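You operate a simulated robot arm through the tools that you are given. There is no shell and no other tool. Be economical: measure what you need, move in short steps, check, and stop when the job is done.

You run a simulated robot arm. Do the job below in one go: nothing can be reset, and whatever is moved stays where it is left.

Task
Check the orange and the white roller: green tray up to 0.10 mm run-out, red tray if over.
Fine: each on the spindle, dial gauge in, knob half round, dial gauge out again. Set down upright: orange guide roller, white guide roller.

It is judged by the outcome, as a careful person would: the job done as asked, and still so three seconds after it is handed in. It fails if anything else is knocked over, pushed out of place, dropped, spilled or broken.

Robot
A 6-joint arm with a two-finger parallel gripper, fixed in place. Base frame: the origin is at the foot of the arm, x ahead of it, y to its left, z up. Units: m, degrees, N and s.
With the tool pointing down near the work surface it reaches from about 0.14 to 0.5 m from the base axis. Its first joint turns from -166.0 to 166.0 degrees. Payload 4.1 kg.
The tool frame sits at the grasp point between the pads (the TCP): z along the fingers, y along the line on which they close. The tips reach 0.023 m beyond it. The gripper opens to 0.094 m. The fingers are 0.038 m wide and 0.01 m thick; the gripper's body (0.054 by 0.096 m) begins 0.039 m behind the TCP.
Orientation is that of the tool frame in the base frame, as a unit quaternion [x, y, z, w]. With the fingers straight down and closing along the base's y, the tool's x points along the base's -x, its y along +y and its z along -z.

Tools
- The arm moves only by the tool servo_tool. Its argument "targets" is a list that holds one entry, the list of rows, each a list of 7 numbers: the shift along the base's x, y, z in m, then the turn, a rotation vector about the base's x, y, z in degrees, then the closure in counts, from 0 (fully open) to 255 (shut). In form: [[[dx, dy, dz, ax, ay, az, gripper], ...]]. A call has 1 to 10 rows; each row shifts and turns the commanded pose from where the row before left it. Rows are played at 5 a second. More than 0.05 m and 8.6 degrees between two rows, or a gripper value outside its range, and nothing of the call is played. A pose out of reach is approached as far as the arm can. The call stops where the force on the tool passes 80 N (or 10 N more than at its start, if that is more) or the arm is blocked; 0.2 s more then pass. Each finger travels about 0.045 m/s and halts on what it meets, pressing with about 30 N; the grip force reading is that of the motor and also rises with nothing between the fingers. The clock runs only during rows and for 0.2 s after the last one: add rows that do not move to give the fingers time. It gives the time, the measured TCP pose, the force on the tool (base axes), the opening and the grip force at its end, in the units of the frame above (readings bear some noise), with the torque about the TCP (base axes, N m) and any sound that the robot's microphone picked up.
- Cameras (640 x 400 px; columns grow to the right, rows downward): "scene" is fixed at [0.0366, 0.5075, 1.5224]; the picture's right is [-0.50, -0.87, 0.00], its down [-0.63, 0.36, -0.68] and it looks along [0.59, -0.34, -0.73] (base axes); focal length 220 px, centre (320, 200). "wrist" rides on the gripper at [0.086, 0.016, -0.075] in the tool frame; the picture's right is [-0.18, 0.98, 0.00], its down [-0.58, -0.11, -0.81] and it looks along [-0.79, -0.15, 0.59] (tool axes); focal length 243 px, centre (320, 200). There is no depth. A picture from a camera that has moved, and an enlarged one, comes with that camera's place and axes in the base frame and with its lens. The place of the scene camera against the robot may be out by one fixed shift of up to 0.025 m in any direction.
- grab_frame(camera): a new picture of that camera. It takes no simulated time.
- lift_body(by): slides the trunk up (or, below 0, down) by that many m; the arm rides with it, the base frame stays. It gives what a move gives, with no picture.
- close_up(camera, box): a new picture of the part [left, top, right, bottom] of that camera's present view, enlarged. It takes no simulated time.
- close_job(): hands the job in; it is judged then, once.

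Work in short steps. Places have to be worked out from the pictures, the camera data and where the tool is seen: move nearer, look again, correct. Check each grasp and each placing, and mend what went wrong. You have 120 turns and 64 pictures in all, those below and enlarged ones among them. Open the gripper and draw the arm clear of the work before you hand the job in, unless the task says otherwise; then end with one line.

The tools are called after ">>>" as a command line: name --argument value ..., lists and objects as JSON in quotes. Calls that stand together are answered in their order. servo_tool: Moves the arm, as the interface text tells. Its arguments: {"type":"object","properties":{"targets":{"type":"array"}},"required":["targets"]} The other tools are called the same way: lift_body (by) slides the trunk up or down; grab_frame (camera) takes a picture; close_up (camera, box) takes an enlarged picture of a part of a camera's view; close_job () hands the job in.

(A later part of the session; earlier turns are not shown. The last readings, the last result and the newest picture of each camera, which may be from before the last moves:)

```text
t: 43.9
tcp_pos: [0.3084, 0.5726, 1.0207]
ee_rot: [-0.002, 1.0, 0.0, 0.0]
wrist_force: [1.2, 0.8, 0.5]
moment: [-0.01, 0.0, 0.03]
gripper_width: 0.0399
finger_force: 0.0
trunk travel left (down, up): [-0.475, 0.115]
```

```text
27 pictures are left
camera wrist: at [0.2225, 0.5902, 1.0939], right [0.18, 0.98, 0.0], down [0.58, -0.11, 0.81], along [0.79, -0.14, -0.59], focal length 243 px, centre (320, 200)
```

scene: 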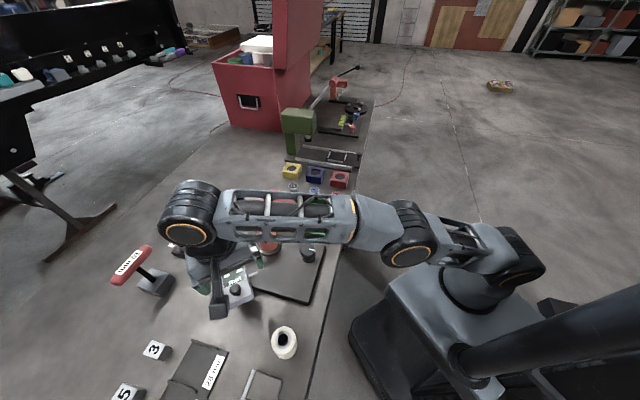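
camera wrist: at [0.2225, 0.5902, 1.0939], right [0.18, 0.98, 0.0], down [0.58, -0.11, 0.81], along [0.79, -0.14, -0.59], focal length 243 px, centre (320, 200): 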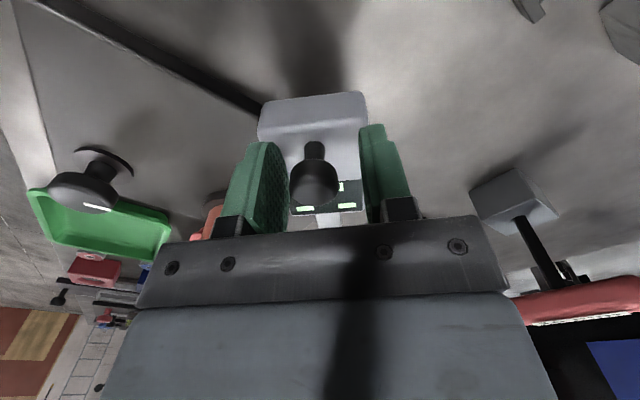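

The gauge is back out and settled. I'll raise the trunk 0.1 (lifts clear and gains reach) and then move over the orange roller.

>>> lift_body --by 0.1

>>> servo_tool --targets '[[[0.02, -0.02, 0, 0, 0, 0, 0], [0.02, -0.02, 0, 0, 0, 0, 0], [0.02, -0.02, 0, 0, 0, 0, 0], [0.02, -0.02, 0, 0, 0, 0, 0], [0.02, -0.02, -0.02, 0, 0, 0, 0], [0.018, -0.015, -0.02, 0, 0, 0, 0], [0, 0, 0, 0, 0, 0, 0], [0, 0, 0, 0, 0, 0, 0]]]'

>>> grab_frame --camera "wrist"

```text
t: 45.2
tcp_pos: [0.31, 0.5734, 1.1187]
ee_rot: [-0.003, 1.0, 0.0, 0.0]
wrist_force: [-0.3, -0.1, 0.3]
moment: [0.02, -0.05, -0.03]
gripper_width: 0.0402
finger_force: 0.0
trunk travel left (down, up): [-0.575, 0.015]
```

```text
t: 47.0
tcp_pos: [0.4272, 0.4585, 1.0779]
ee_rot: [-0.003, 1.0, 0.0, 0.001]
wrist_force: [-0.2, -0.6, -0.8]
moment: [-0.03, 0.01, 0.02]
gripper_width: 0.0938
finger_force: 0.1
trunk travel left (down, up): [-0.575, 0.015]
```

```text
26 pictures are left
camera wrist: at [0.3407, 0.4756, 1.1537], right [0.18, 0.98, 0.0], down [0.58, -0.11, 0.81], along [0.79, -0.14, -0.59], focal length 243 px, centre (320, 200)
```

wrist: 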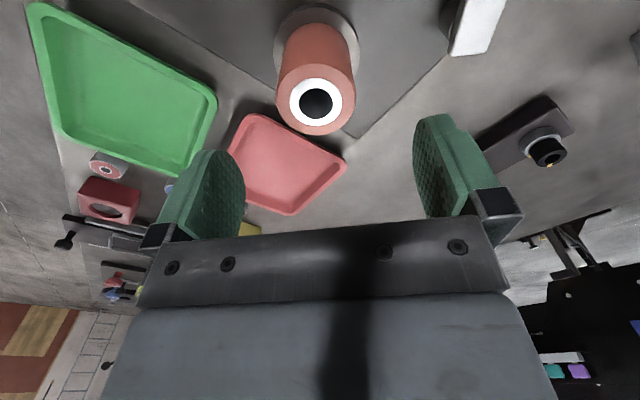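

Roller centre (0.429, 0.458) is right under the tool. Descending to z 0.98 and gripping.

>>> servo_tool --targets '[[[0.0015, -0.001, -0.03, 0, 0, 0, 0], [0, 0, -0.03, 0, 0, 0, 0], [0, 0, -0.025, 0, 0, 0, 0], [0, 0, -0.012, 0, 0, 0, 0], [0, 0, 0, 0, 0, 0, 60], [0, 0, 0, 0, 0, 0, 100], [0, 0, 0, 0, 0, 0, 130], [0, 0, 0, 0, 0, 0, 150], [0, 0, 0, 0, 0, 0, 150]]]'

```text
t: 49.0
tcp_pos: [0.4294, 0.4583, 0.9825]
ee_rot: [-0.003, 1.0, 0.0, -0.001]
wrist_force: [0.5, -0.2, 0.6]
moment: [0.0, -0.04, 0.01]
gripper_width: 0.0514
finger_force: 30.1
trunk travel left (down, up): [-0.575, 0.015]
```

Gripped at 51 mm, well centred. Lifting straight up slowly.

>>> servo_tool --targets '[[[0, 0, 0.01, 0, 0, 0, 165], [0, 0, 0.02, 0, 0, 0, 165], [0, 0, 0.03, 0, 0, 0, 165], [0, 0, 0.03, 0, 0, 0, 165], [0, 0, 0.02, 0, 0, 0, 165], [0, 0, 0, 0, 0, 0, 165]]]'

>>> grab_frame --camera "wrist"

>>> grab_frame --camera "scene"

```text
t: 50.4
tcp_pos: [0.429, 0.4573, 1.0928]
ee_rot: [-0.003, 1.0, 0.0, -0.001]
wrist_force: [-1.1, 0.0, -0.1]
moment: [0.0, 0.02, -0.01]
gripper_width: 0.0512
finger_force: 29.8
trunk travel left (down, up): [-0.575, 0.015]
```

```text
25 pictures are left
camera wrist: at [0.3425, 0.4745, 1.1673], right [0.18, 0.98, 0.0], down [0.58, -0.11, 0.81], along [0.79, -0.14, -0.59], focal length 243 px, centre (320, 200)
```

wrist: 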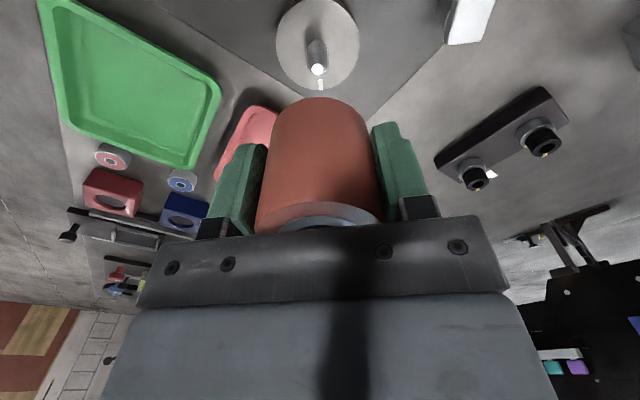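

```text
24 pictures are left
```

scene: 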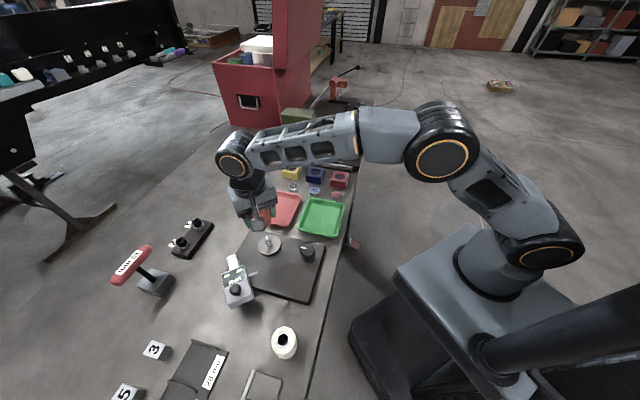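

The spindle pin and flange are now visible, roller held upright. Moving to above the green tray centre at about (0.46, 0.252).

>>> servo_tool --targets '[[[0.005, -0.035, 0, 0, 0, 0, 165], [0.006, -0.035, 0, 0, 0, 0, 165], [0.005, -0.035, 0, 0, 0, 0, 165], [0.005, -0.035, -0.02, 0, 0, 0, 165], [0.005, -0.035, -0.02, 0, 0, 0, 165], [0.005, -0.03, -0.02, 0, 0, 0, 165], [0, 0, -0.02, 0, 0, 0, 165], [0, 0, 0, 0, 0, 0, 165], [0, 0, 0, 0, 0, 0, 165]]]'

>>> grab_frame --camera "wrist"

>>> close_up --camera "scene" --box '[248, 170, 376, 250]'

```text
t: 52.4
tcp_pos: [0.4602, 0.2522, 1.0127]
ee_rot: [-0.003, 1.0, 0.0, 0.001]
wrist_force: [-0.2, 0.2, -1.0]
moment: [0.02, -0.03, 0.03]
gripper_width: 0.0515
finger_force: 29.6
trunk travel left (down, up): [-0.575, 0.015]
```

```text
23 pictures are left
camera wrist: at [0.374, 0.2688, 1.0869], right [0.18, 0.98, 0.0], down [0.58, -0.11, 0.81], along [0.79, -0.14, -0.59], focal length 243 px, centre (320, 200)
```

wrist: 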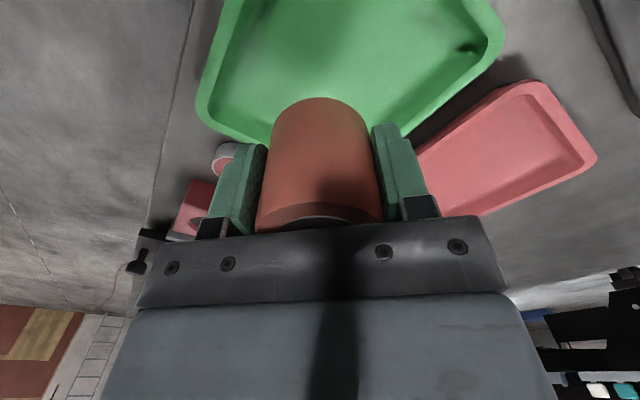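

```text
5.00 times, centred on (312, 210) of scene
camera zoom: at [0.0366, 0.5075, 1.5224], right [-0.5, -0.87, 0.0], down [-0.63, 0.36, -0.68], along [0.59, -0.34, -0.73], focal length 1102 px, centre (360, 150)
```

zoom: 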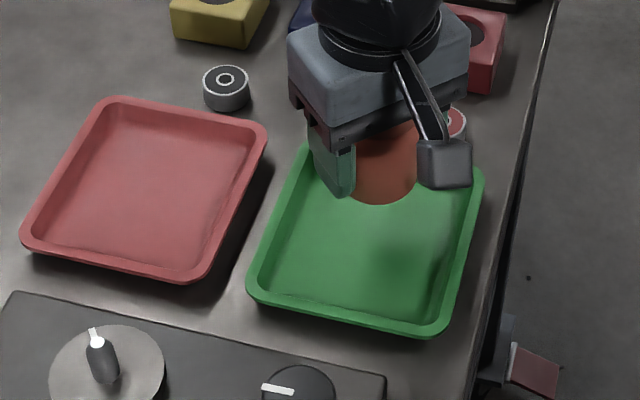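

The roller would land inside the green tray. I'll place it in the far half (x≈0.49) to leave room, and lower carefully.

>>> servo_tool --targets '[[[0.015, 0, 0, 0, 0, 0, 165], [0.015, 0, -0.01, 0, 0, 0, 165], [0, 0, -0.02, 0, 0, 0, 165], [0, 0, -0.015, 0, 0, 0, 165], [0, 0, -0.005, 0, 0, 0, 165], [0, 0, 0, 0, 0, 0, 165]]]'

>>> servo_tool --targets '[[[0, 0, -0.003, 0, 0, 0, 165], [0, 0, -0.003, 0, 0, 0, 165], [0, 0, 0, 0, 0, 0, 165]]]'

```text
t: 53.8
tcp_pos: [0.4911, 0.2522, 0.9645]
ee_rot: [-0.003, 1.0, 0.001, 0.003]
wrist_force: [-0.1, -0.4, 16.7]
moment: [-0.55, -0.35, -0.04]
gripper_width: 0.0511
finger_force: 29.8
trunk travel left (down, up): [-0.575, 0.015]
```

```text
t: 54.6
tcp_pos: [0.4897, 0.2516, 0.9632]
ee_rot: [-0.002, 1.0, 0.003, 0.006]
wrist_force: [1.6, -2.4, 60.4]
moment: [-2.0, -1.15, 0.06]
gripper_width: 0.0511
finger_force: 29.5
trunk travel left (down, up): [-0.575, 0.015]
```

Contact came early at z 0.964 with the moment pointing to a fingertip corner on the tray rim. Raising, moving 15 mm towards the tray centre, and lowering again.

>>> servo_tool --targets '[[[0, 0, 0.025, 0, 0, 0, 165], [-0.015, 0, 0, 0, 0, 0, 165], [0, 0, 0, 0, 0, 0, 165], [0, 0, -0.015, 0, 0, 0, 165], [0, 0, -0.008, 0, 0, 0, 165], [0, 0, 0, 0, 0, 0, 165]]]'

>>> grab_frame --camera "wrist"

>>> close_up --camera "scene" --box '[248, 170, 376, 250]'

```text
t: 56.0
tcp_pos: [0.4748, 0.2516, 0.9596]
ee_rot: [-0.003, 1.0, 0.0, 0.0]
wrist_force: [-0.1, -0.9, -1.3]
moment: [-0.02, 0.02, 0.03]
gripper_width: 0.0515
finger_force: 29.9
trunk travel left (down, up): [-0.575, 0.015]
```

```text
21 pictures are left
camera wrist: at [0.3886, 0.2687, 1.0333], right [0.18, 0.98, 0.0], down [0.58, -0.11, 0.81], along [0.79, -0.14, -0.59], focal length 243 px, centre (320, 200)
```

wrist: 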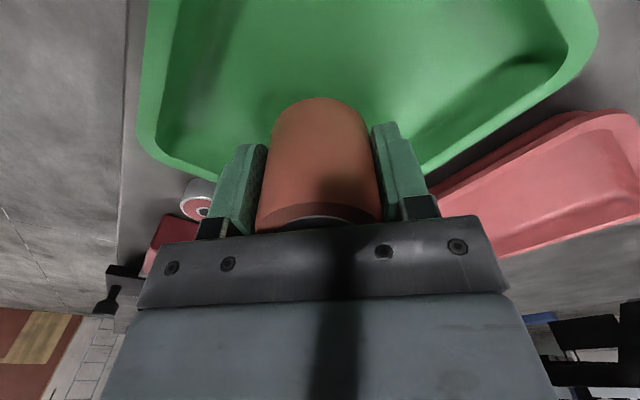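

```text
5.00 times, centred on (312, 210) of scene
camera zoom: at [0.0366, 0.5075, 1.5224], right [-0.5, -0.87, 0.0], down [-0.63, 0.36, -0.68], along [0.59, -0.34, -0.73], focal length 1102 px, centre (360, 150)
```

zoom: 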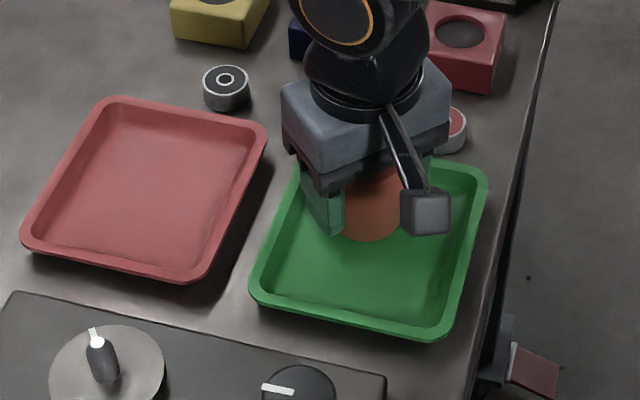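

No contact at z 0.960 now. Continuing down in small steps.

>>> servo_tool --targets '[[[0, 0, -0.004, 0, 0, 0, 165], [0, 0, -0.003, 0, 0, 0, 165], [0, 0, 0, 0, 0, 0, 165]]]'

>>> servo_tool --targets '[[[0, 0, -0.003, 0, 0, 0, 165], [0, 0, 0, 0, 0, 0, 165]]]'

```text
t: 56.8
tcp_pos: [0.4741, 0.2527, 0.9542]
ee_rot: [-0.002, 1.0, 0.001, 0.002]
wrist_force: [0.4, 0.0, 23.2]
moment: [-0.23, 0.43, 0.06]
gripper_width: 0.0514
finger_force: 30.2
trunk travel left (down, up): [-0.575, 0.015]
```

```text
t: 57.4
tcp_pos: [0.4751, 0.2514, 0.95]
ee_rot: [-0.003, 1.0, 0.001, 0.002]
wrist_force: [3.5, 0.2, 28.4]
moment: [-0.34, -0.08, 0.15]
gripper_width: 0.0517
finger_force: 30.2
trunk travel left (down, up): [-0.575, 0.015]
```

The roller is on the tray floor (contact ~0.953). Opening a little and checking it stands.

>>> servo_tool --targets '[[[0, 0, 0.002, 0, 0, 0, 130], [0, 0, 0, 0, 0, 0, 90], [0, 0, 0, 0, 0, 0, 70], [0, 0, 0, 0, 0, 0, 70], [0, 0, 0.01, 0, 0, 0, 70], [0, 0, 0.04, 0, 0, 0, 70], [0, 0, 0.04, 0, 0, 0, 70], [0, 0, 0.04, 0, 0, 0, 70], [0, 0, 0, 0, 0, 0, 70]]]'

>>> grab_frame --camera "wrist"

```text
t: 59.4
tcp_pos: [0.4736, 0.2532, 1.0808]
ee_rot: [-0.003, 1.0, 0.0, 0.0]
wrist_force: [0.8, 0.1, -0.3]
moment: [0.01, 0.04, -0.01]
gripper_width: 0.0681
finger_force: 0.0
trunk travel left (down, up): [-0.575, 0.015]
```

```text
19 pictures are left
camera wrist: at [0.3877, 0.2691, 1.1552], right [0.18, 0.98, 0.0], down [0.58, -0.11, 0.81], along [0.79, -0.14, -0.59], focal length 243 px, centre (320, 200)
```

wrist: 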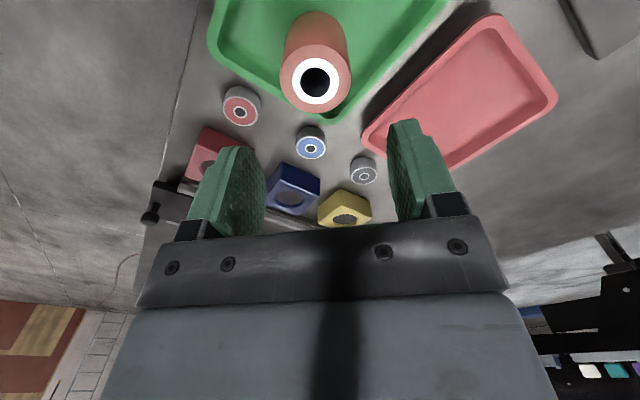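

The orange roller stands upright in the green tray. Now moving to the white roller at about (0.176, 0.517, top 0.98).

>>> servo_tool --targets '[[[-0.0298, 0.0263, 0.01, 0, 0, 0, 0], [-0.0298, 0.0263, 0, 0, 0, 0, 0], [-0.0298, 0.0263, 0, 0, 0, 0, 0], [-0.0298, 0.0263, 0, 0, 0, 0, 0], [-0.0298, 0.0263, 0, 0, 0, 0, 0], [-0.0298, 0.0263, 0, 0, 0, 0, 0], [-0.0298, 0.0263, 0, 0, 0, 0, 0], [-0.0298, 0.0263, 0, 0, 0, 0, 0], [-0.0298, 0.0263, 0, 0, 0, 0, 0], [-0.0298, 0.0263, 0, 0, 0, 0, 0]]]'

>>> servo_tool --targets '[[[0, 0, -0.03, 0, 0, 0, 0], [0, 0, 0, 0, 0, 0, 0]]]'

>>> grab_frame --camera "wrist"

```text
t: 61.6
tcp_pos: [0.176, 0.5154, 1.0913]
ee_rot: [-0.003, 1.0, 0.0, 0.001]
wrist_force: [-0.5, 0.1, -0.1]
moment: [0.04, -0.02, 0.01]
gripper_width: 0.0939
finger_force: 0.0
trunk travel left (down, up): [-0.575, 0.015]
```

```text
t: 62.2
tcp_pos: [0.1767, 0.5164, 1.0608]
ee_rot: [-0.002, 1.0, 0.0, 0.0]
wrist_force: [0.3, 0.7, 0.9]
moment: [-0.03, 0.05, 0.01]
gripper_width: 0.094
finger_force: 0.1
trunk travel left (down, up): [-0.575, 0.015]
```

```text
18 pictures are left
camera wrist: at [0.0895, 0.5321, 1.1354], right [0.18, 0.98, 0.0], down [0.58, -0.11, 0.81], along [0.79, -0.14, -0.59], focal length 243 px, centre (320, 200)
```

wrist: 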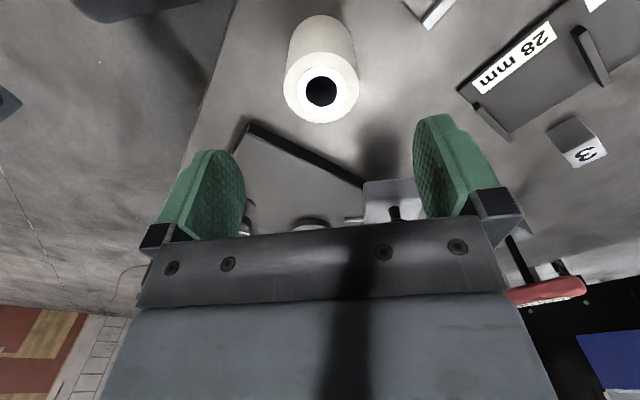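

White roller centre (0.176, 0.518). Descending to z 0.951 and gripping.

>>> servo_tool --targets '[[[-0.001, 0.0016, -0.04, 0, 0, 0, 0], [0, 0, -0.04, 0, 0, 0, 0], [0, 0, -0.02, 0, 0, 0, 0], [0, 0, -0.01, 0, 0, 0, 0], [0, 0, 0, 0, 0, 0, 60], [0, 0, 0, 0, 0, 0, 100], [0, 0, 0, 0, 0, 0, 130], [0, 0, 0, 0, 0, 0, 150], [0, 0, 0, 0, 0, 0, 165]]]'

>>> servo_tool --targets '[[[0, 0, 0.015, 0, 0, 0, 165], [0, 0, 0.03, 0, 0, 0, 165], [0, 0, 0.03, 0, 0, 0, 165], [0, 0, 0.03, 0, 0, 0, 165], [0, 0, 0.03, 0, 0, 0, 165], [0, 0, 0, 0, 0, 0, 165]]]'

>>> grab_frame --camera "wrist"

```text
t: 64.2
tcp_pos: [0.1741, 0.5181, 0.95]
ee_rot: [-0.003, 1.0, -0.001, 0.0]
wrist_force: [0.0, -0.4, 0.6]
moment: [0.03, -0.03, 0.0]
gripper_width: 0.0513
finger_force: 30.0
trunk travel left (down, up): [-0.575, 0.015]
```

```text
t: 65.6
tcp_pos: [0.1761, 0.518, 1.0856]
ee_rot: [-0.003, 1.0, 0.0, 0.0]
wrist_force: [-0.1, 0.3, -2.0]
moment: [0.0, 0.01, 0.01]
gripper_width: 0.0517
finger_force: 29.8
trunk travel left (down, up): [-0.575, 0.015]
```

```text
17 pictures are left
camera wrist: at [0.0891, 0.5342, 1.1599], right [0.18, 0.98, 0.0], down [0.58, -0.11, 0.81], along [0.79, -0.14, -0.59], focal length 243 px, centre (320, 200)
```

wrist: 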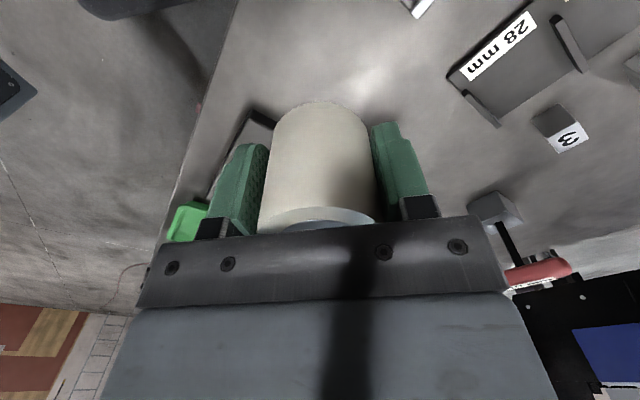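

White roller gripped and lifted upright. Carrying it to above the spindle at (0.429, 0.458).

>>> servo_tool --targets '[[[0.0361, -0.0086, 0.008, 0, 0, 0, 165], [0.0361, -0.0086, 0, 0, 0, 0, 165], [0.0361, -0.0086, 0, 0, 0, 0, 165], [0.0361, -0.0086, 0, 0, 0, 0, 165], [0.0361, -0.0086, 0, 0, 0, 0, 165], [0.0361, -0.0086, 0, 0, 0, 0, 165], [0.0362, -0.0086, 0, 0, 0, 0, 165], [0, 0, 0, 0, 0, 0, 165], [0, 0, 0, 0, 0, 0, 165]]]'

>>> grab_frame --camera "wrist"

```text
t: 67.6
tcp_pos: [0.4291, 0.4572, 1.0933]
ee_rot: [-0.003, 1.0, 0.0, 0.0]
wrist_force: [0.0, 1.4, -0.7]
moment: [0.0, -0.01, 0.01]
gripper_width: 0.0517
finger_force: 30.1
trunk travel left (down, up): [-0.575, 0.015]
```

```text
16 pictures are left
camera wrist: at [0.342, 0.474, 1.1674], right [0.18, 0.98, 0.0], down [0.58, -0.11, 0.81], along [0.79, -0.14, -0.59], focal length 243 px, centre (320, 200)
```

wrist: 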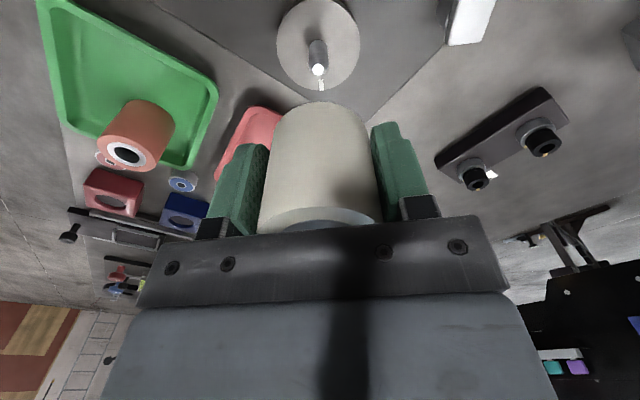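

Pose is identical to where the orange left the spindle; the white sits the same in the grip and the bore is wider than the pin. Lowering onto the spindle stepwise.

>>> servo_tool --targets '[[[0, 0.0005, -0.03, 0, 0, 0, 165], [0, 0, -0.03, 0, 0, 0, 165], [0, 0, -0.02, 0, 0, 0, 165], [0, 0, -0.015, 0, 0, 0, 165], [0, 0, -0.008, 0, 0, 0, 165], [0, 0, 0, 0, 0, 0, 165]]]'

```text
t: 69.0
tcp_pos: [0.4277, 0.4575, 0.9895]
ee_rot: [-0.003, 1.0, 0.0, -0.001]
wrist_force: [-1.3, -0.4, -1.7]
moment: [0.01, 0.02, 0.02]
gripper_width: 0.0515
finger_force: 29.9
trunk travel left (down, up): [-0.575, 0.015]
```

>>> servo_tool --targets '[[[0, 0, -0.004, 0, 0, 0, 165], [0, 0, -0.003, 0, 0, 0, 165], [0, 0, -0.003, 0, 0, 0, 165], [0, 0, 0, 0, 0, 0, 165]]]'

```text
t: 70.0
tcp_pos: [0.4278, 0.4577, 0.9823]
ee_rot: [-0.003, 1.0, 0.001, 0.001]
wrist_force: [0.5, 0.9, 9.6]
moment: [-0.2, 0.13, -0.02]
gripper_width: 0.0517
finger_force: 30.2
trunk travel left (down, up): [-0.575, 0.015]
```

Seated on the flange with light contact at z 0.982. Releasing and lifting away.

>>> servo_tool --targets '[[[0, 0, 0, 0, 0, 0, 120], [0, 0, 0, 0, 0, 0, 60], [0, 0, 0, 0, 0, 0, 60], [0, 0, 0.02, 0, 0, 0, 60], [0, 0, 0.04, 0, 0, 0, 60], [0, 0, 0.04, 0, 0, 0, 60], [0, 0, 0, 0, 0, 0, 60]]]'

>>> grab_frame --camera "wrist"

```text
t: 71.6
tcp_pos: [0.4294, 0.4572, 1.0806]
ee_rot: [-0.002, 1.0, 0.0, 0.001]
wrist_force: [0.7, -0.3, 0.4]
moment: [-0.02, -0.01, 0.01]
gripper_width: 0.072
finger_force: 0.2
trunk travel left (down, up): [-0.575, 0.015]
```

```text
15 pictures are left
camera wrist: at [0.3415, 0.4737, 1.1547], right [0.18, 0.98, 0.0], down [0.58, -0.11, 0.81], along [0.79, -0.14, -0.59], focal length 243 px, centre (320, 200)
```

wrist: 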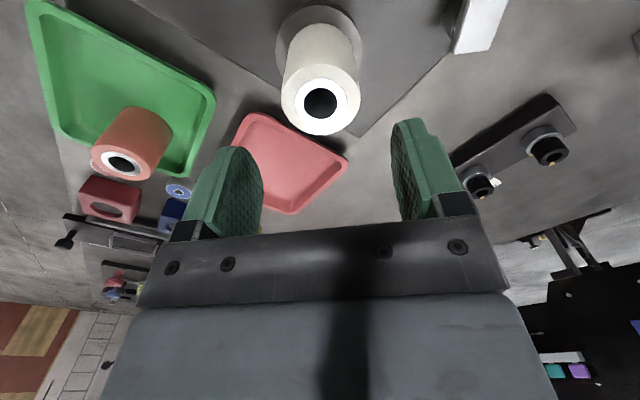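

White roller seated upright on the spindle. Going to the gauge handle at about (0.311, 0.571).

>>> servo_tool --targets '[[[-0.0296, 0.0286, 0, 0, 0, 0, 40], [-0.0296, 0.0286, 0, 0, 0, 0, 40], [-0.0296, 0.0286, 0, 0, 0, 0, 40], [-0.0296, 0.0286, -0.02, 0, 0, 0, 40], [0, 0, 0, 0, 0, 0, 40], [0, 0, 0, 0, 0, 0, 40]]]'

>>> grab_frame --camera "wrist"

```text
t: 73.0
tcp_pos: [0.3094, 0.5724, 1.0595]
ee_rot: [-0.002, 1.0, -0.001, 0.0]
wrist_force: [0.1, -1.0, 0.3]
moment: [0.01, 0.0, 0.02]
gripper_width: 0.0791
finger_force: 0.0
trunk travel left (down, up): [-0.575, 0.015]
```

```text
14 pictures are left
camera wrist: at [0.2226, 0.5886, 1.1347], right [0.18, 0.98, 0.0], down [0.58, -0.11, 0.81], along [0.79, -0.14, -0.59], focal length 243 px, centre (320, 200)
```

wrist: 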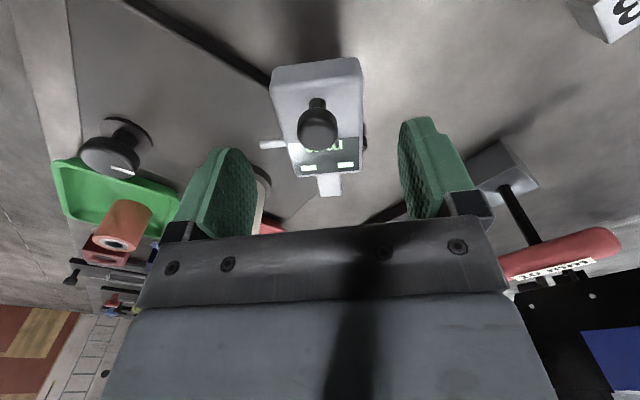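

Handle is where expected. Lowering, caging, and swinging the gauge in along the same arc.

>>> servo_tool --targets '[[[0.0025, -0.001, -0.02, 0, 0, 0, 60], [0, 0, -0.019, 0, 0, 0, 100], [0, 0, 0, 0, 0, 0, 146], [0, 0, 0, 0, 0, 0, 146], [-0.0001, -0.0101, 0, 0, 0, 6, 146], [0.0008, -0.01, 0, 0, 0, 6, 146], [0.002, -0.0098, 0, 0, 0, 6, 146], [0.0029, -0.0096, 0, 0, 0, 6, 146], [0, 0, 0, 0, 0, 0, 146]]]'

>>> servo_tool --targets '[[[0.0039, -0.0093, 0, 0, 0, 6, 146], [0.0049, -0.0088, 0, 0, 0, 6, 146], [0.0029, -0.0041, 0, 0, 0, 3, 146], [0.003, -0.0041, 0, 0, 0, 3, 146], [0.0031, -0.0039, 0, 0, 0, 3, 146], [0.0032, -0.0037, 0, 0, 0, 3, 146], [0.0034, -0.0036, 0, 0, 0, 3, 146], [0.0034, -0.0033, 0, 0, 0, 3, 146], [0, 0, 0, 0, 0, 0, 146]]]'

>>> grab_frame --camera "wrist"

```text
t: 75.0
tcp_pos: [0.3188, 0.5312, 1.0211]
ee_rot: [-0.21, 0.978, 0.0, 0.0]
wrist_force: [0.1, -0.2, 0.6]
moment: [0.0, -0.01, -0.01]
gripper_width: 0.0401
finger_force: 0.0
trunk travel left (down, up): [-0.575, 0.015]
```

```text
t: 77.0
tcp_pos: [0.3453, 0.4898, 1.0199]
ee_rot: [-0.456, 0.89, 0.0, 0.0]
wrist_force: [-0.5, 0.0, -0.9]
moment: [-0.01, 0.01, 0.02]
gripper_width: 0.0401
finger_force: 0.1
trunk travel left (down, up): [-0.575, 0.015]
```

```text
13 pictures are left
camera wrist: at [0.2822, 0.4303, 1.0956], right [-0.69, 0.72, 0.0], down [0.43, 0.41, 0.81], along [0.58, 0.56, -0.59], focal length 243 px, centre (320, 200)
```

wrist: 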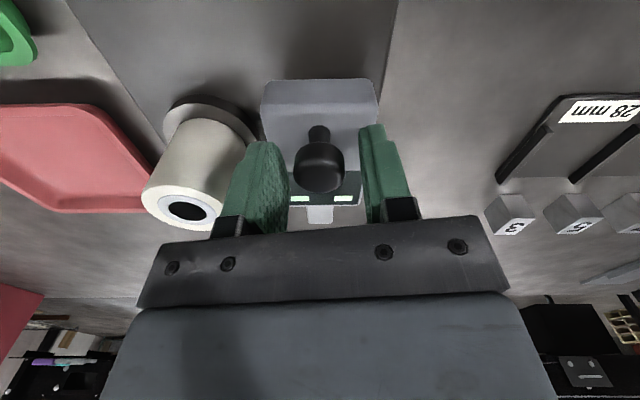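

Gauge clicked in against the white roller as before. Lifting, then going to the knob axis (0.342, 0.371) at yaw −20°.

>>> servo_tool --targets '[[[0, 0, 0.03, 0, 0, 0, 146], [0, 0, 0.03, 0, 0, 0, 146], [0, -0.015, 0.0, 0, 0, -8.2, 120], [0, -0.015, 0, 0, 0, -8.2, 97], [0, -0.015, 0, 0, 0, -8.2, 97], [0, -0.015, 0, 0, 0, -8.2, 97], [0, -0.015, 0, 0, 0, -8.2, 97], [0, -0.015, 0, 0, 0, -8.2, 97], [-0.003, -0.015, 0, 0, 0, -8.2, 97], [0, -0.014, 0, 0, 0, -8.2, 97]]]'

>>> servo_tool --targets '[[[0, 0, -0.03, 0, 0, -8.2, 97], [0, 0, -0.02, 0, 0, 0, 97], [0, 0, 0, 0, 0, 0, 97]]]'

>>> grab_frame --camera "wrist"

```text
t: 79.2
tcp_pos: [0.343, 0.3717, 1.0814]
ee_rot: [0.099, 0.995, 0.0, 0.0]
wrist_force: [-0.4, 0.6, -0.8]
moment: [0.01, 0.02, 0.01]
gripper_width: 0.0583
finger_force: 0.1
trunk travel left (down, up): [-0.575, 0.015]
```

```text
t: 80.0
tcp_pos: [0.3419, 0.3711, 1.0304]
ee_rot: [0.169, 0.986, 0.0, 0.0]
wrist_force: [0.0, -0.1, 0.4]
moment: [-0.03, 0.01, 0.0]
gripper_width: 0.0585
finger_force: 0.1
trunk travel left (down, up): [-0.575, 0.015]
```

```text
12 pictures are left
camera wrist: at [0.2665, 0.4165, 1.1055], right [0.5, 0.86, 0.0], down [0.51, -0.3, 0.81], along [0.7, -0.4, -0.59], focal length 243 px, centre (320, 200)
```

wrist: 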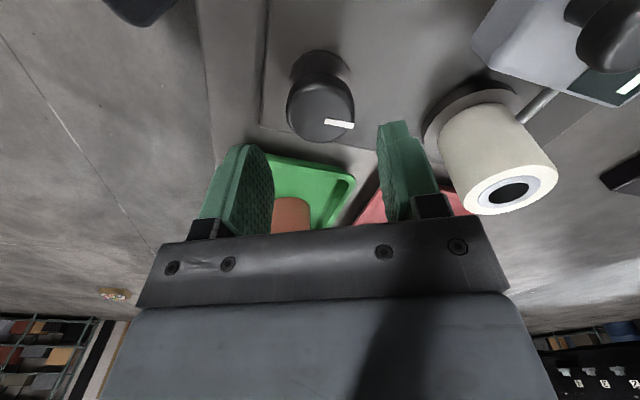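

Knob axis is under the tool. Lowering to z 0.971 and gripping the cap centred this time.

>>> servo_tool --targets '[[[0, 0.001, -0.03, 0, 0, 0, 97], [0, 0, -0.022, 0, 0, 0, 97], [0, 0, -0.007, 0, 0, 0, 97], [0, 0, 0, 0, 0, 0, 130], [0, 0, 0, 0, 0, 0, 150], [0, 0, 0, 0, 0, 0, 165], [0, 0, 0, 0, 0, 0, 185], [0, 0, 0, 0, 0, 0, 185]]]'

>>> servo_tool --targets '[[[0, 0, 0, 0, 0, 8, 185], [0, 0, 0, 0, 0, 8, 185], [0, 0, 0, 0, 0, 8, 185], [0, 0, 0, 0, 0, 8, 185], [0, 0, 0, 0, 0, 8, 185], [0, 0, 0, 0, 0, 8, 185], [0, 0, 0, 0, 0, 0, 185]]]'

```text
t: 81.8
tcp_pos: [0.3407, 0.3723, 0.9725]
ee_rot: [0.169, 0.986, -0.001, 0.001]
wrist_force: [-2.4, -6.3, -5.0]
moment: [0.22, -0.18, -0.01]
gripper_width: 0.0418
finger_force: 44.9
trunk travel left (down, up): [-0.575, 0.015]
```

```text
t: 83.4
tcp_pos: [0.343, 0.3712, 0.9727]
ee_rot: [-0.247, 0.969, 0.0, 0.002]
wrist_force: [2.0, -10.2, -0.9]
moment: [-0.2, -0.2, -0.16]
gripper_width: 0.0399
finger_force: 44.9
trunk travel left (down, up): [-0.575, 0.015]
```

Low forces. Continuing the turn.

>>> servo_tool --targets '[[[0, 0, 0, 0, 0, 8, 185], [0, 0, 0, 0, 0, 8, 185], [0, 0, 0, 0, 0, 8, 185], [0, 0, 0, 0, 0, 8, 185], [0, 0, 0, 0, 0, 8, 185], [0, 0, 0, 0, 0, 8, 185], [0, 0, 0, 0, 0, 8, 185], [0, 0, 0, 0, 0, 8, 185], [0, 0, 0, 0, 0, 0, 185]]]'

>>> servo_tool --targets '[[[0, 0, 0, 0, 0, 8, 185], [0, 0, 0, 0, 0, 8, 185], [0, 0, 0, 0, 0, 8, 185], [0, 0, 0, 0, 0, 8, 185], [0, 0, 0, 0, 0, 8, 185], [0, 0, 0, 0, 0, 8, 185], [0, 0, 0, 0, 0, 8, 185], [0, 0, 0, 0, 0, 8, 185], [0, 0, 0, 0, 0, 7, 185], [0, 0, 0, 0, 0, 0, 185]]]'

>>> grab_frame --camera "wrist"

```text
t: 85.4
tcp_pos: [0.3431, 0.3725, 0.9726]
ee_rot: [0.723, -0.691, 0.0, 0.0]
wrist_force: [1.9, -0.2, -0.9]
moment: [0.32, 0.33, -0.51]
gripper_width: 0.0413
finger_force: 44.7
trunk travel left (down, up): [-0.575, 0.015]
```

```text
t: 87.6
tcp_pos: [0.3418, 0.3707, 0.9726]
ee_rot: [0.99, -0.143, 0.0, 0.0]
wrist_force: [-6.2, -6.9, -3.6]
moment: [0.09, -0.3, -0.59]
gripper_width: 0.0414
finger_force: 44.8
trunk travel left (down, up): [-0.575, 0.015]
```

```text
11 pictures are left
camera wrist: at [0.4205, 0.3326, 1.0471], right [-0.45, -0.89, 0.0], down [-0.53, 0.27, 0.81], along [-0.72, 0.37, -0.59], focal length 243 px, centre (320, 200)
```

wrist: 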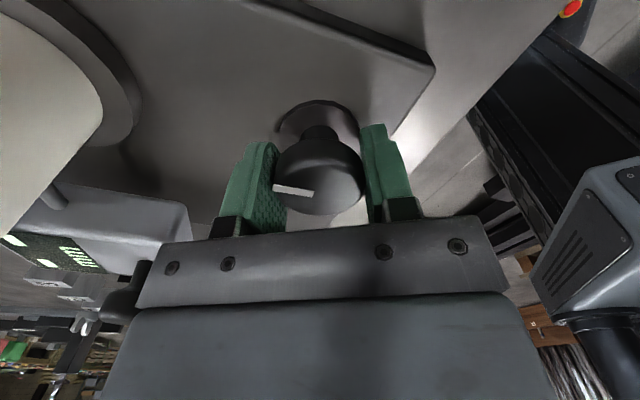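

The knob did not follow this time: the pointer still shows about 62°, torque was higher and the display has no reading — it likely sits at its end stop. I'll turn the other way and check.

>>> servo_tool --targets '[[[0, 0.001, 0, 0, 0, -8, 185], [0, 0, 0, 0, 0, -8, 185], [0, 0, 0, 0, 0, -8, 185], [0, 0, 0, 0, 0, -8, 185], [0, 0, 0, 0, 0, 0, 185]]]'

>>> grab_frame --camera "wrist"

```text
t: 88.8
tcp_pos: [0.3422, 0.3721, 0.9721]
ee_rot: [0.911, -0.411, -0.001, 0.0]
wrist_force: [-7.2, -14.3, -7.8]
moment: [-0.09, 0.22, -0.02]
gripper_width: 0.0413
finger_force: 44.7
trunk travel left (down, up): [-0.575, 0.015]
```

```text
10 pictures are left
camera wrist: at [0.3875, 0.2975, 1.0471], right [-0.86, -0.51, 0.0], down [-0.3, 0.51, 0.81], along [-0.41, 0.69, -0.59], focal length 243 px, centre (320, 200)
```

wrist: 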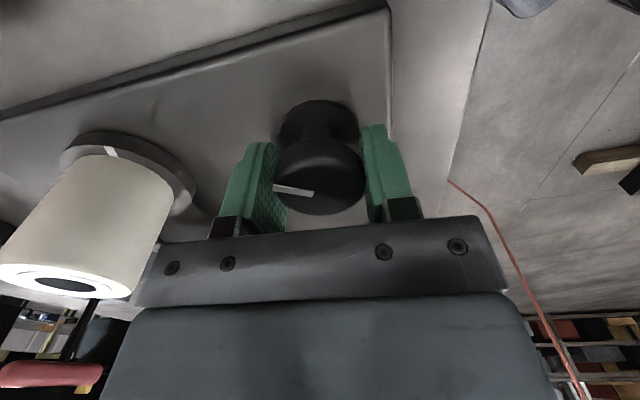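

In this direction the knob follows. Continuing the reverse turn to a full half round.

>>> servo_tool --targets '[[[0, 0.0005, 0, 0, 0, -8, 185], [0, 0, 0, 0, 0, -8, 185], [0, 0, 0, 0, 0, -8, 185], [0, 0, 0, 0, 0, -8, 185], [0, 0, 0, 0, 0, -8, 185], [0, 0, 0, 0, 0, -8, 185], [0, 0, 0, 0, 0, -8, 185], [0, 0, 0, 0, 0, -8, 185], [0, 0, 0, 0, 0, -8, 185], [0, 0, 0, 0, 0, 0, 185]]]'

>>> servo_tool --targets '[[[0, 0, 0, 0, 0, -8, 185], [0, 0, 0, 0, 0, -8, 185], [0, 0, 0, 0, 0, -8, 185], [0, 0, 0, 0, 0, -8, 185], [0, 0, 0, 0, 0, -8, 185], [0, 0, 0, 0, 0, -8, 185], [0, 0, 0, 0, 0, -8, 185], [0, 0, 0, 0, 0, -8, 185], [0, 0, 0, 0, 0, -8, 185], [0, 0, 0, 0, 0, -6, 185]]]'

>>> grab_frame --camera "wrist"

```text
t: 91.0
tcp_pos: [0.343, 0.3715, 0.9731]
ee_rot: [-0.495, 0.869, 0.0, 0.0]
wrist_force: [0.9, -22.2, -15.3]
moment: [0.31, -0.89, 0.04]
gripper_width: 0.041
finger_force: 44.6
trunk travel left (down, up): [-0.575, 0.015]
```

```text
t: 93.2
tcp_pos: [0.3442, 0.3718, 0.9727]
ee_rot: [0.162, 0.987, 0.0, -0.001]
wrist_force: [8.8, -29.5, -15.7]
moment: [0.25, -0.8, 0.03]
gripper_width: 0.0413
finger_force: 44.9
trunk travel left (down, up): [-0.575, 0.015]
```

```text
9 pictures are left
camera wrist: at [0.2677, 0.4148, 1.0474], right [0.49, 0.87, 0.0], down [0.52, -0.29, 0.81], along [0.7, -0.39, -0.59], focal length 243 px, centre (320, 200)
```

wrist: 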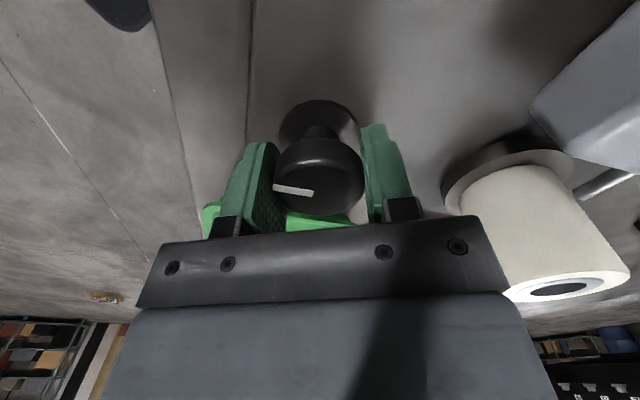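

The knob followed the half turn back. A few more degrees for certainty, then release, lift and look at the display from above the gauge.

>>> servo_tool --targets '[[[0, 0, 0, 0, 0, -5, 185], [0, 0, 0, 0, 0, 0, 185], [0, 0, 0, 0, 0, 0, 110], [0, 0, 0, 0, 0, 0, 97], [0, 0, 0, 0, 0, 0, 97], [0, 0, 0.03, 0, 0, 0, 97], [0, 0, 0.04, 0, 0, 0, 97], [0, 0, 0.04, 0, 0, 0, 97], [0, 0, 0, 0, 0, 8, 97], [0, 0, 0, 0, 0, 8, 97]]]'

>>> servo_tool --targets '[[[0, 0.015, 0, 0, 0, 8, 120], [0, 0.015, 0, 0, 0, 8, 120], [0, 0.015, 0, 0, 0, 8, 120], [0, 0.015, 0, 0, 0, 8, 120], [0, 0.015, 0, 0, 0, 8, 120], [0, 0.015, 0, 0, 0, 8, 120], [0, 0.015, 0, 0, 0, 8, 120], [0, 0.0095, 0, 0, 0, 7, 120], [0, 0, 0, 0, 0, 0, 120], [0, 0, 0, 0, 0, 0, 120]]]'

>>> grab_frame --camera "wrist"

```text
t: 95.4
tcp_pos: [0.3416, 0.3744, 1.0823]
ee_rot: [0.065, 0.998, 0.0, 0.0]
wrist_force: [0.9, -0.1, 0.2]
moment: [-0.02, -0.02, -0.06]
gripper_width: 0.0585
finger_force: 0.1
trunk travel left (down, up): [-0.575, 0.015]
```

```text
t: 97.6
tcp_pos: [0.343, 0.4885, 1.0832]
ee_rot: [-0.467, 0.884, -0.001, -0.001]
wrist_force: [-0.8, 0.2, 0.4]
moment: [-0.01, -0.02, 0.0]
gripper_width: 0.0497
finger_force: 0.1
trunk travel left (down, up): [-0.575, 0.015]
```

```text
8 pictures are left
camera wrist: at [0.2809, 0.4273, 1.1576], right [-0.71, 0.71, 0.0], down [0.42, 0.42, 0.81], along [0.57, 0.57, -0.59], focal length 243 px, centre (320, 200)
```

wrist: 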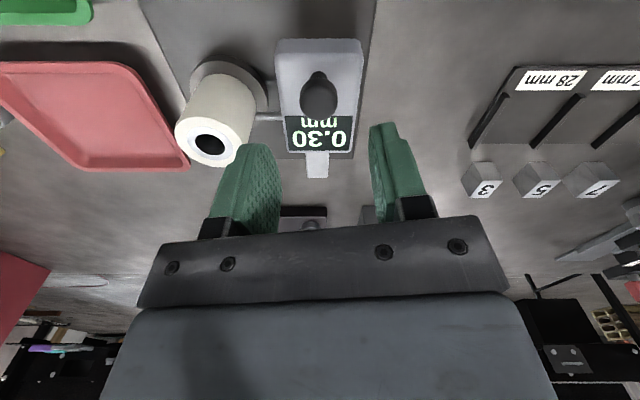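

Display: 0.30 mm, so the white roller goes to the red tray. Lowering around the handle and swinging the gauge out.

>>> servo_tool --targets '[[[0, -0.002, -0.02, 0, 0, 0, 120], [0, 0, -0.025, 0, 0, 0, 120], [0, 0, -0.018, 0, 0, 0, 120], [0, 0, 0, 0, 0, 0, 146], [0, 0, 0, 0, 0, 0, 146]]]'

>>> servo_tool --targets '[[[-0.0036, 0.0034, 0, 0, 0, -3, 146], [-0.0034, 0.0036, 0, 0, 0, -3, 146], [-0.0032, 0.0037, 0, 0, 0, -3, 146], [-0.0031, 0.0039, 0, 0, 0, -3, 146], [-0.0059, 0.0082, 0, 0, 0, -6, 146], [-0.0049, 0.0088, 0, 0, 0, -6, 146], [-0.0039, 0.0093, 0, 0, 0, -6, 146], [-0.0029, 0.0096, 0, 0, 0, -6, 146], [0, 0, 0, 0, 0, 0, 146]]]'

>>> servo_tool --targets '[[[-0.002, 0.0098, 0, 0, 0, -6, 146], [-0.0008, 0.01, 0, 0, 0, -6, 146], [0.0001, 0.0101, 0, 0, 0, -7, 146], [0.0, 0.004, 0, 0, 0, 0, 146], [0.0, 0.002, 0, 0, 0, 0, 146], [0, 0, 0, 0, 0, 0, 146]]]'

>>> grab_frame --camera "wrist"

```text
t: 98.8
tcp_pos: [0.3416, 0.4867, 1.0199]
ee_rot: [-0.466, 0.885, 0.0, 0.0]
wrist_force: [0.1, 0.1, -0.2]
moment: [0.03, 0.0, -0.01]
gripper_width: 0.0401
finger_force: 0.0
trunk travel left (down, up): [-0.575, 0.015]
```

```text
t: 100.8
tcp_pos: [0.3122, 0.5358, 1.0196]
ee_rot: [-0.168, 0.986, 0.0, 0.0]
wrist_force: [0.0, -0.1, -0.5]
moment: [0.03, 0.01, 0.02]
gripper_width: 0.0403
finger_force: 0.0
trunk travel left (down, up): [-0.575, 0.015]
```

```text
t: 102.2
tcp_pos: [0.3092, 0.573, 1.0199]
ee_rot: [-0.005, 1.0, 0.0, -0.001]
wrist_force: [0.1, 0.0, -0.3]
moment: [-0.03, -0.03, 0.01]
gripper_width: 0.0399
finger_force: 0.2
trunk travel left (down, up): [-0.575, 0.015]
```

```text
7 pictures are left
camera wrist: at [0.2231, 0.5892, 1.0941], right [0.18, 0.98, 0.0], down [0.58, -0.1, 0.81], along [0.79, -0.14, -0.59], focal length 243 px, centre (320, 200)
```

wrist: 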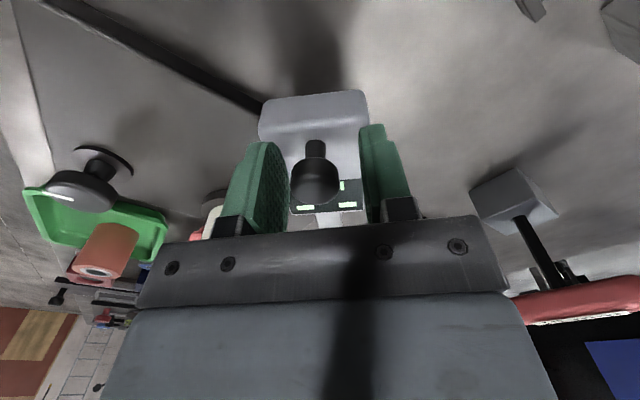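

Gauge is out again at its rest position. Lifting off and moving to the white roller on the spindle at (0.429, 0.458).

>>> servo_tool --targets '[[[0, 0, 0.03, 0, 0, 0, 146], [0, 0, 0.04, 0, 0, 0, 146], [0.024, -0.023, 0, 0, 0, 0, 0], [0.024, -0.023, 0, 0, 0, 0, 0], [0.024, -0.023, 0, 0, 0, 0, 0], [0.024, -0.023, 0, 0, 0, 0, 0], [0.024, -0.023, 0, 0, 0, 0, 0], [0, 0, 0, 0, 0, 0, 0], [0, 0, 0, 0, 0, 0, 0]]]'

>>> servo_tool --targets '[[[0, 0, -0.035, 0, 0, 0, 0], [0, 0, -0.035, 0, 0, 0, 0], [0, 0, -0.028, 0, 0, 0, 0], [0, 0, -0.01, 0, 0, 0, 0], [0, 0, 0, 0, 0, 0, 60], [0, 0, 0, 0, 0, 0, 100], [0, 0, 0, 0, 0, 0, 130], [0, 0, 0, 0, 0, 0, 150], [0, 0, 0, 0, 0, 0, 165]]]'

```text
t: 104.2
tcp_pos: [0.4291, 0.4577, 1.0891]
ee_rot: [-0.005, 1.0, -0.001, 0.0]
wrist_force: [1.1, -0.8, 0.0]
moment: [0.0, 0.0, 0.02]
gripper_width: 0.0941
finger_force: 0.0
trunk travel left (down, up): [-0.575, 0.015]
```

```text
t: 106.2
tcp_pos: [0.4291, 0.4583, 0.9806]
ee_rot: [-0.004, 1.0, 0.0, -0.001]
wrist_force: [-0.3, -0.2, -0.3]
moment: [0.0, 0.01, 0.04]
gripper_width: 0.052
finger_force: 30.4
trunk travel left (down, up): [-0.575, 0.015]
```

White roller gripped. Lifting off the spindle and carrying to above the red tray centre, about (0.557, 0.377).

>>> servo_tool --targets '[[[0, 0, 0.01, 0, 0, 0, 165], [0, 0, 0.03, 0, 0, 0, 165], [0, 0, 0.035, 0, 0, 0, 165], [0, 0, 0.03, 0, 0, 0, 165], [0.032, -0.02, 0, 0, 0, 0, 165], [0.032, -0.02, 0, 0, 0, 0, 165], [0.032, -0.02, 0, 0, 0, 0, 165], [0.032, -0.021, 0, 0, 0, 0, 165], [0, 0, 0, 0, 0, 0, 165], [0, 0, 0, 0, 0, 0, 165]]]'

>>> servo_tool --targets '[[[0, 0, -0.03, 0, 0, 0, 165], [0, 0, -0.03, 0, 0, 0, 165], [0, 0, -0.025, 0, 0, 0, 165], [0, 0, 0, 0, 0, 0, 165]]]'

>>> close_up --camera "scene" --box '[232, 170, 360, 250]'

>>> grab_frame --camera "wrist"

```text
t: 108.4
tcp_pos: [0.5576, 0.3768, 1.0864]
ee_rot: [-0.005, 1.0, 0.0, 0.0]
wrist_force: [-0.2, 0.2, -1.1]
moment: [-0.01, 0.0, -0.01]
gripper_width: 0.0513
finger_force: 29.8
trunk travel left (down, up): [-0.575, 0.015]
```

```text
t: 109.4
tcp_pos: [0.556, 0.3766, 1.0021]
ee_rot: [-0.005, 1.0, 0.0, 0.0]
wrist_force: [0.1, -1.1, -1.4]
moment: [0.01, -0.04, -0.03]
gripper_width: 0.0517
finger_force: 30.4
trunk travel left (down, up): [-0.575, 0.015]
```

```text
5.00 times, centred on (296, 210) of scene
camera zoom: at [0.0366, 0.5075, 1.5224], right [-0.5, -0.87, 0.0], down [-0.63, 0.36, -0.68], along [0.59, -0.34, -0.73], focal length 1102 px, centre (440, 150)
```

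zoom: 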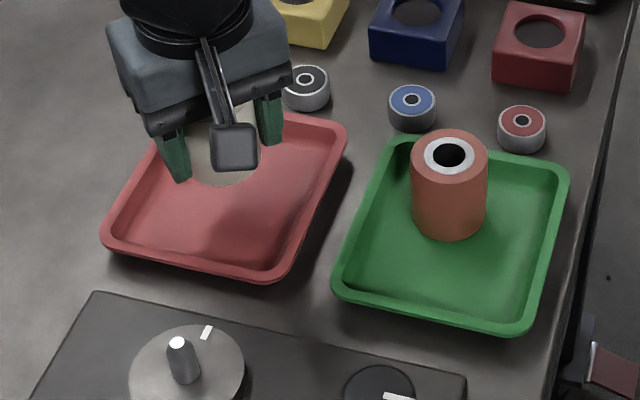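

```text
5 pictures are left
camera wrist: at [0.4709, 0.3927, 1.0758], right [0.18, 0.98, 0.0], down [0.58, -0.1, 0.81], along [0.79, -0.14, -0.59], focal length 243 px, centre (320, 200)
```

wrist: 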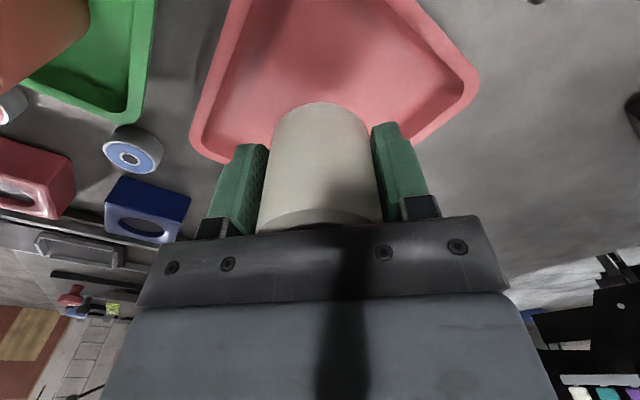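

The white roller will land near the red tray's centre with finger clearance. Lowering to floor contact.

>>> servo_tool --targets '[[[0.003, 0, -0.02, 0, 0, 0, 165], [0, 0, -0.015, 0, 0, 0, 165], [0, 0, -0.008, 0, 0, 0, 165], [0, 0, 0, 0, 0, 0, 165]]]'

>>> servo_tool --targets '[[[0, 0, -0.003, 0, 0, 0, 165], [0, 0, -0.002, 0, 0, 0, 165], [0, 0, 0, 0, 0, 0, 165]]]'

```text
t: 110.4
tcp_pos: [0.5588, 0.3764, 0.9575]
ee_rot: [-0.004, 1.0, 0.0, 0.0]
wrist_force: [0.1, -0.1, -1.8]
moment: [0.01, -0.01, -0.01]
gripper_width: 0.0518
finger_force: 29.8
trunk travel left (down, up): [-0.575, 0.015]
```

```text
t: 111.2
tcp_pos: [0.5605, 0.3772, 0.9543]
ee_rot: [-0.004, 1.0, 0.0, 0.0]
wrist_force: [-0.2, 0.4, -1.5]
moment: [0.03, 0.0, -0.01]
gripper_width: 0.0518
finger_force: 30.2
trunk travel left (down, up): [-0.575, 0.015]
```

>>> servo_tool --targets '[[[0, 0, -0.0015, 0, 0, 0, 165], [0, 0, -0.0015, 0, 0, 0, 165], [0, 0, 0, 0, 0, 0, 165]]]'

```text
t: 112.0
tcp_pos: [0.5596, 0.3767, 0.9525]
ee_rot: [-0.004, 1.0, 0.001, 0.002]
wrist_force: [-0.4, 0.3, 14.4]
moment: [-0.22, 0.27, -0.04]
gripper_width: 0.0515
finger_force: 30.5
trunk travel left (down, up): [-0.575, 0.015]
```

Floor contact at 0.9525. Opening a little, lifting, and drawing the arm back clear.

>>> servo_tool --targets '[[[0, 0, 0, 0, 0, 0, 130], [0, 0, 0, 0, 0, 0, 90], [0, 0, 0, 0, 0, 0, 70], [0, 0, 0, 0, 0, 0, 70], [0, 0, 0.015, 0, 0, 0, 70], [0, 0, 0.04, 0, 0, 0, 70], [0, 0, 0.04, 0, 0, 0, 70], [0, 0, 0.04, 0, 0, 0, 70], [0, 0, 0, 0, 0, 0, 70]]]'

>>> servo_tool --targets '[[[-0.035, -0.02, 0.03, 0, 0, 0, 0], [-0.035, -0.02, 0.03, 0, 0, 0, 0], [-0.035, -0.02, 0.03, 0, 0, 0, 0], [-0.035, -0.02, 0.03, 0, 0, 0, 0], [-0.035, -0.02, 0.03, 0, 0, 0, 0], [-0.035, -0.02, 0.03, 0, 0, 0, 0], [-0.035, -0.02, 0, 0, 0, 0, 0], [0, 0, 0, 0, 0, 0, 0], [0, 0, 0, 0, 0, 0, 0]]]'

>>> grab_frame --camera "wrist"

>>> close_up --camera "scene" --box '[200, 160, 376, 310]'

```text
t: 114.0
tcp_pos: [0.5601, 0.3771, 1.0846]
ee_rot: [-0.004, 1.0, -0.001, 0.001]
wrist_force: [-0.4, 0.1, 0.4]
moment: [0.01, 0.01, -0.01]
gripper_width: 0.068
finger_force: 0.1
trunk travel left (down, up): [-0.575, 0.015]
```

```text
refused: row 1 steps farther than a row can; nothing moved
```

```text
4 pictures are left
camera wrist: at [0.4733, 0.3931, 1.1595], right [0.18, 0.98, 0.0], down [0.58, -0.1, 0.81], along [0.79, -0.14, -0.59], focal length 243 px, centre (320, 200)
```

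wrist: 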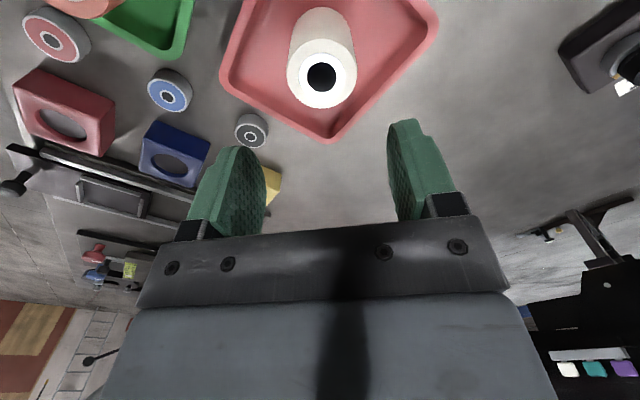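

```text
2.67 times, centred on (288, 235) of scene
camera zoom: at [0.0366, 0.5075, 1.5224], right [-0.5, -0.87, 0.0], down [-0.63, 0.36, -0.68], along [0.59, -0.34, -0.73], focal length 588 px, centre (405, 107)
```

zoom: 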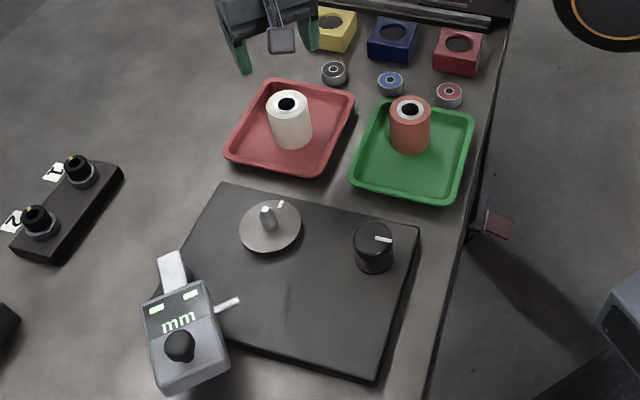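

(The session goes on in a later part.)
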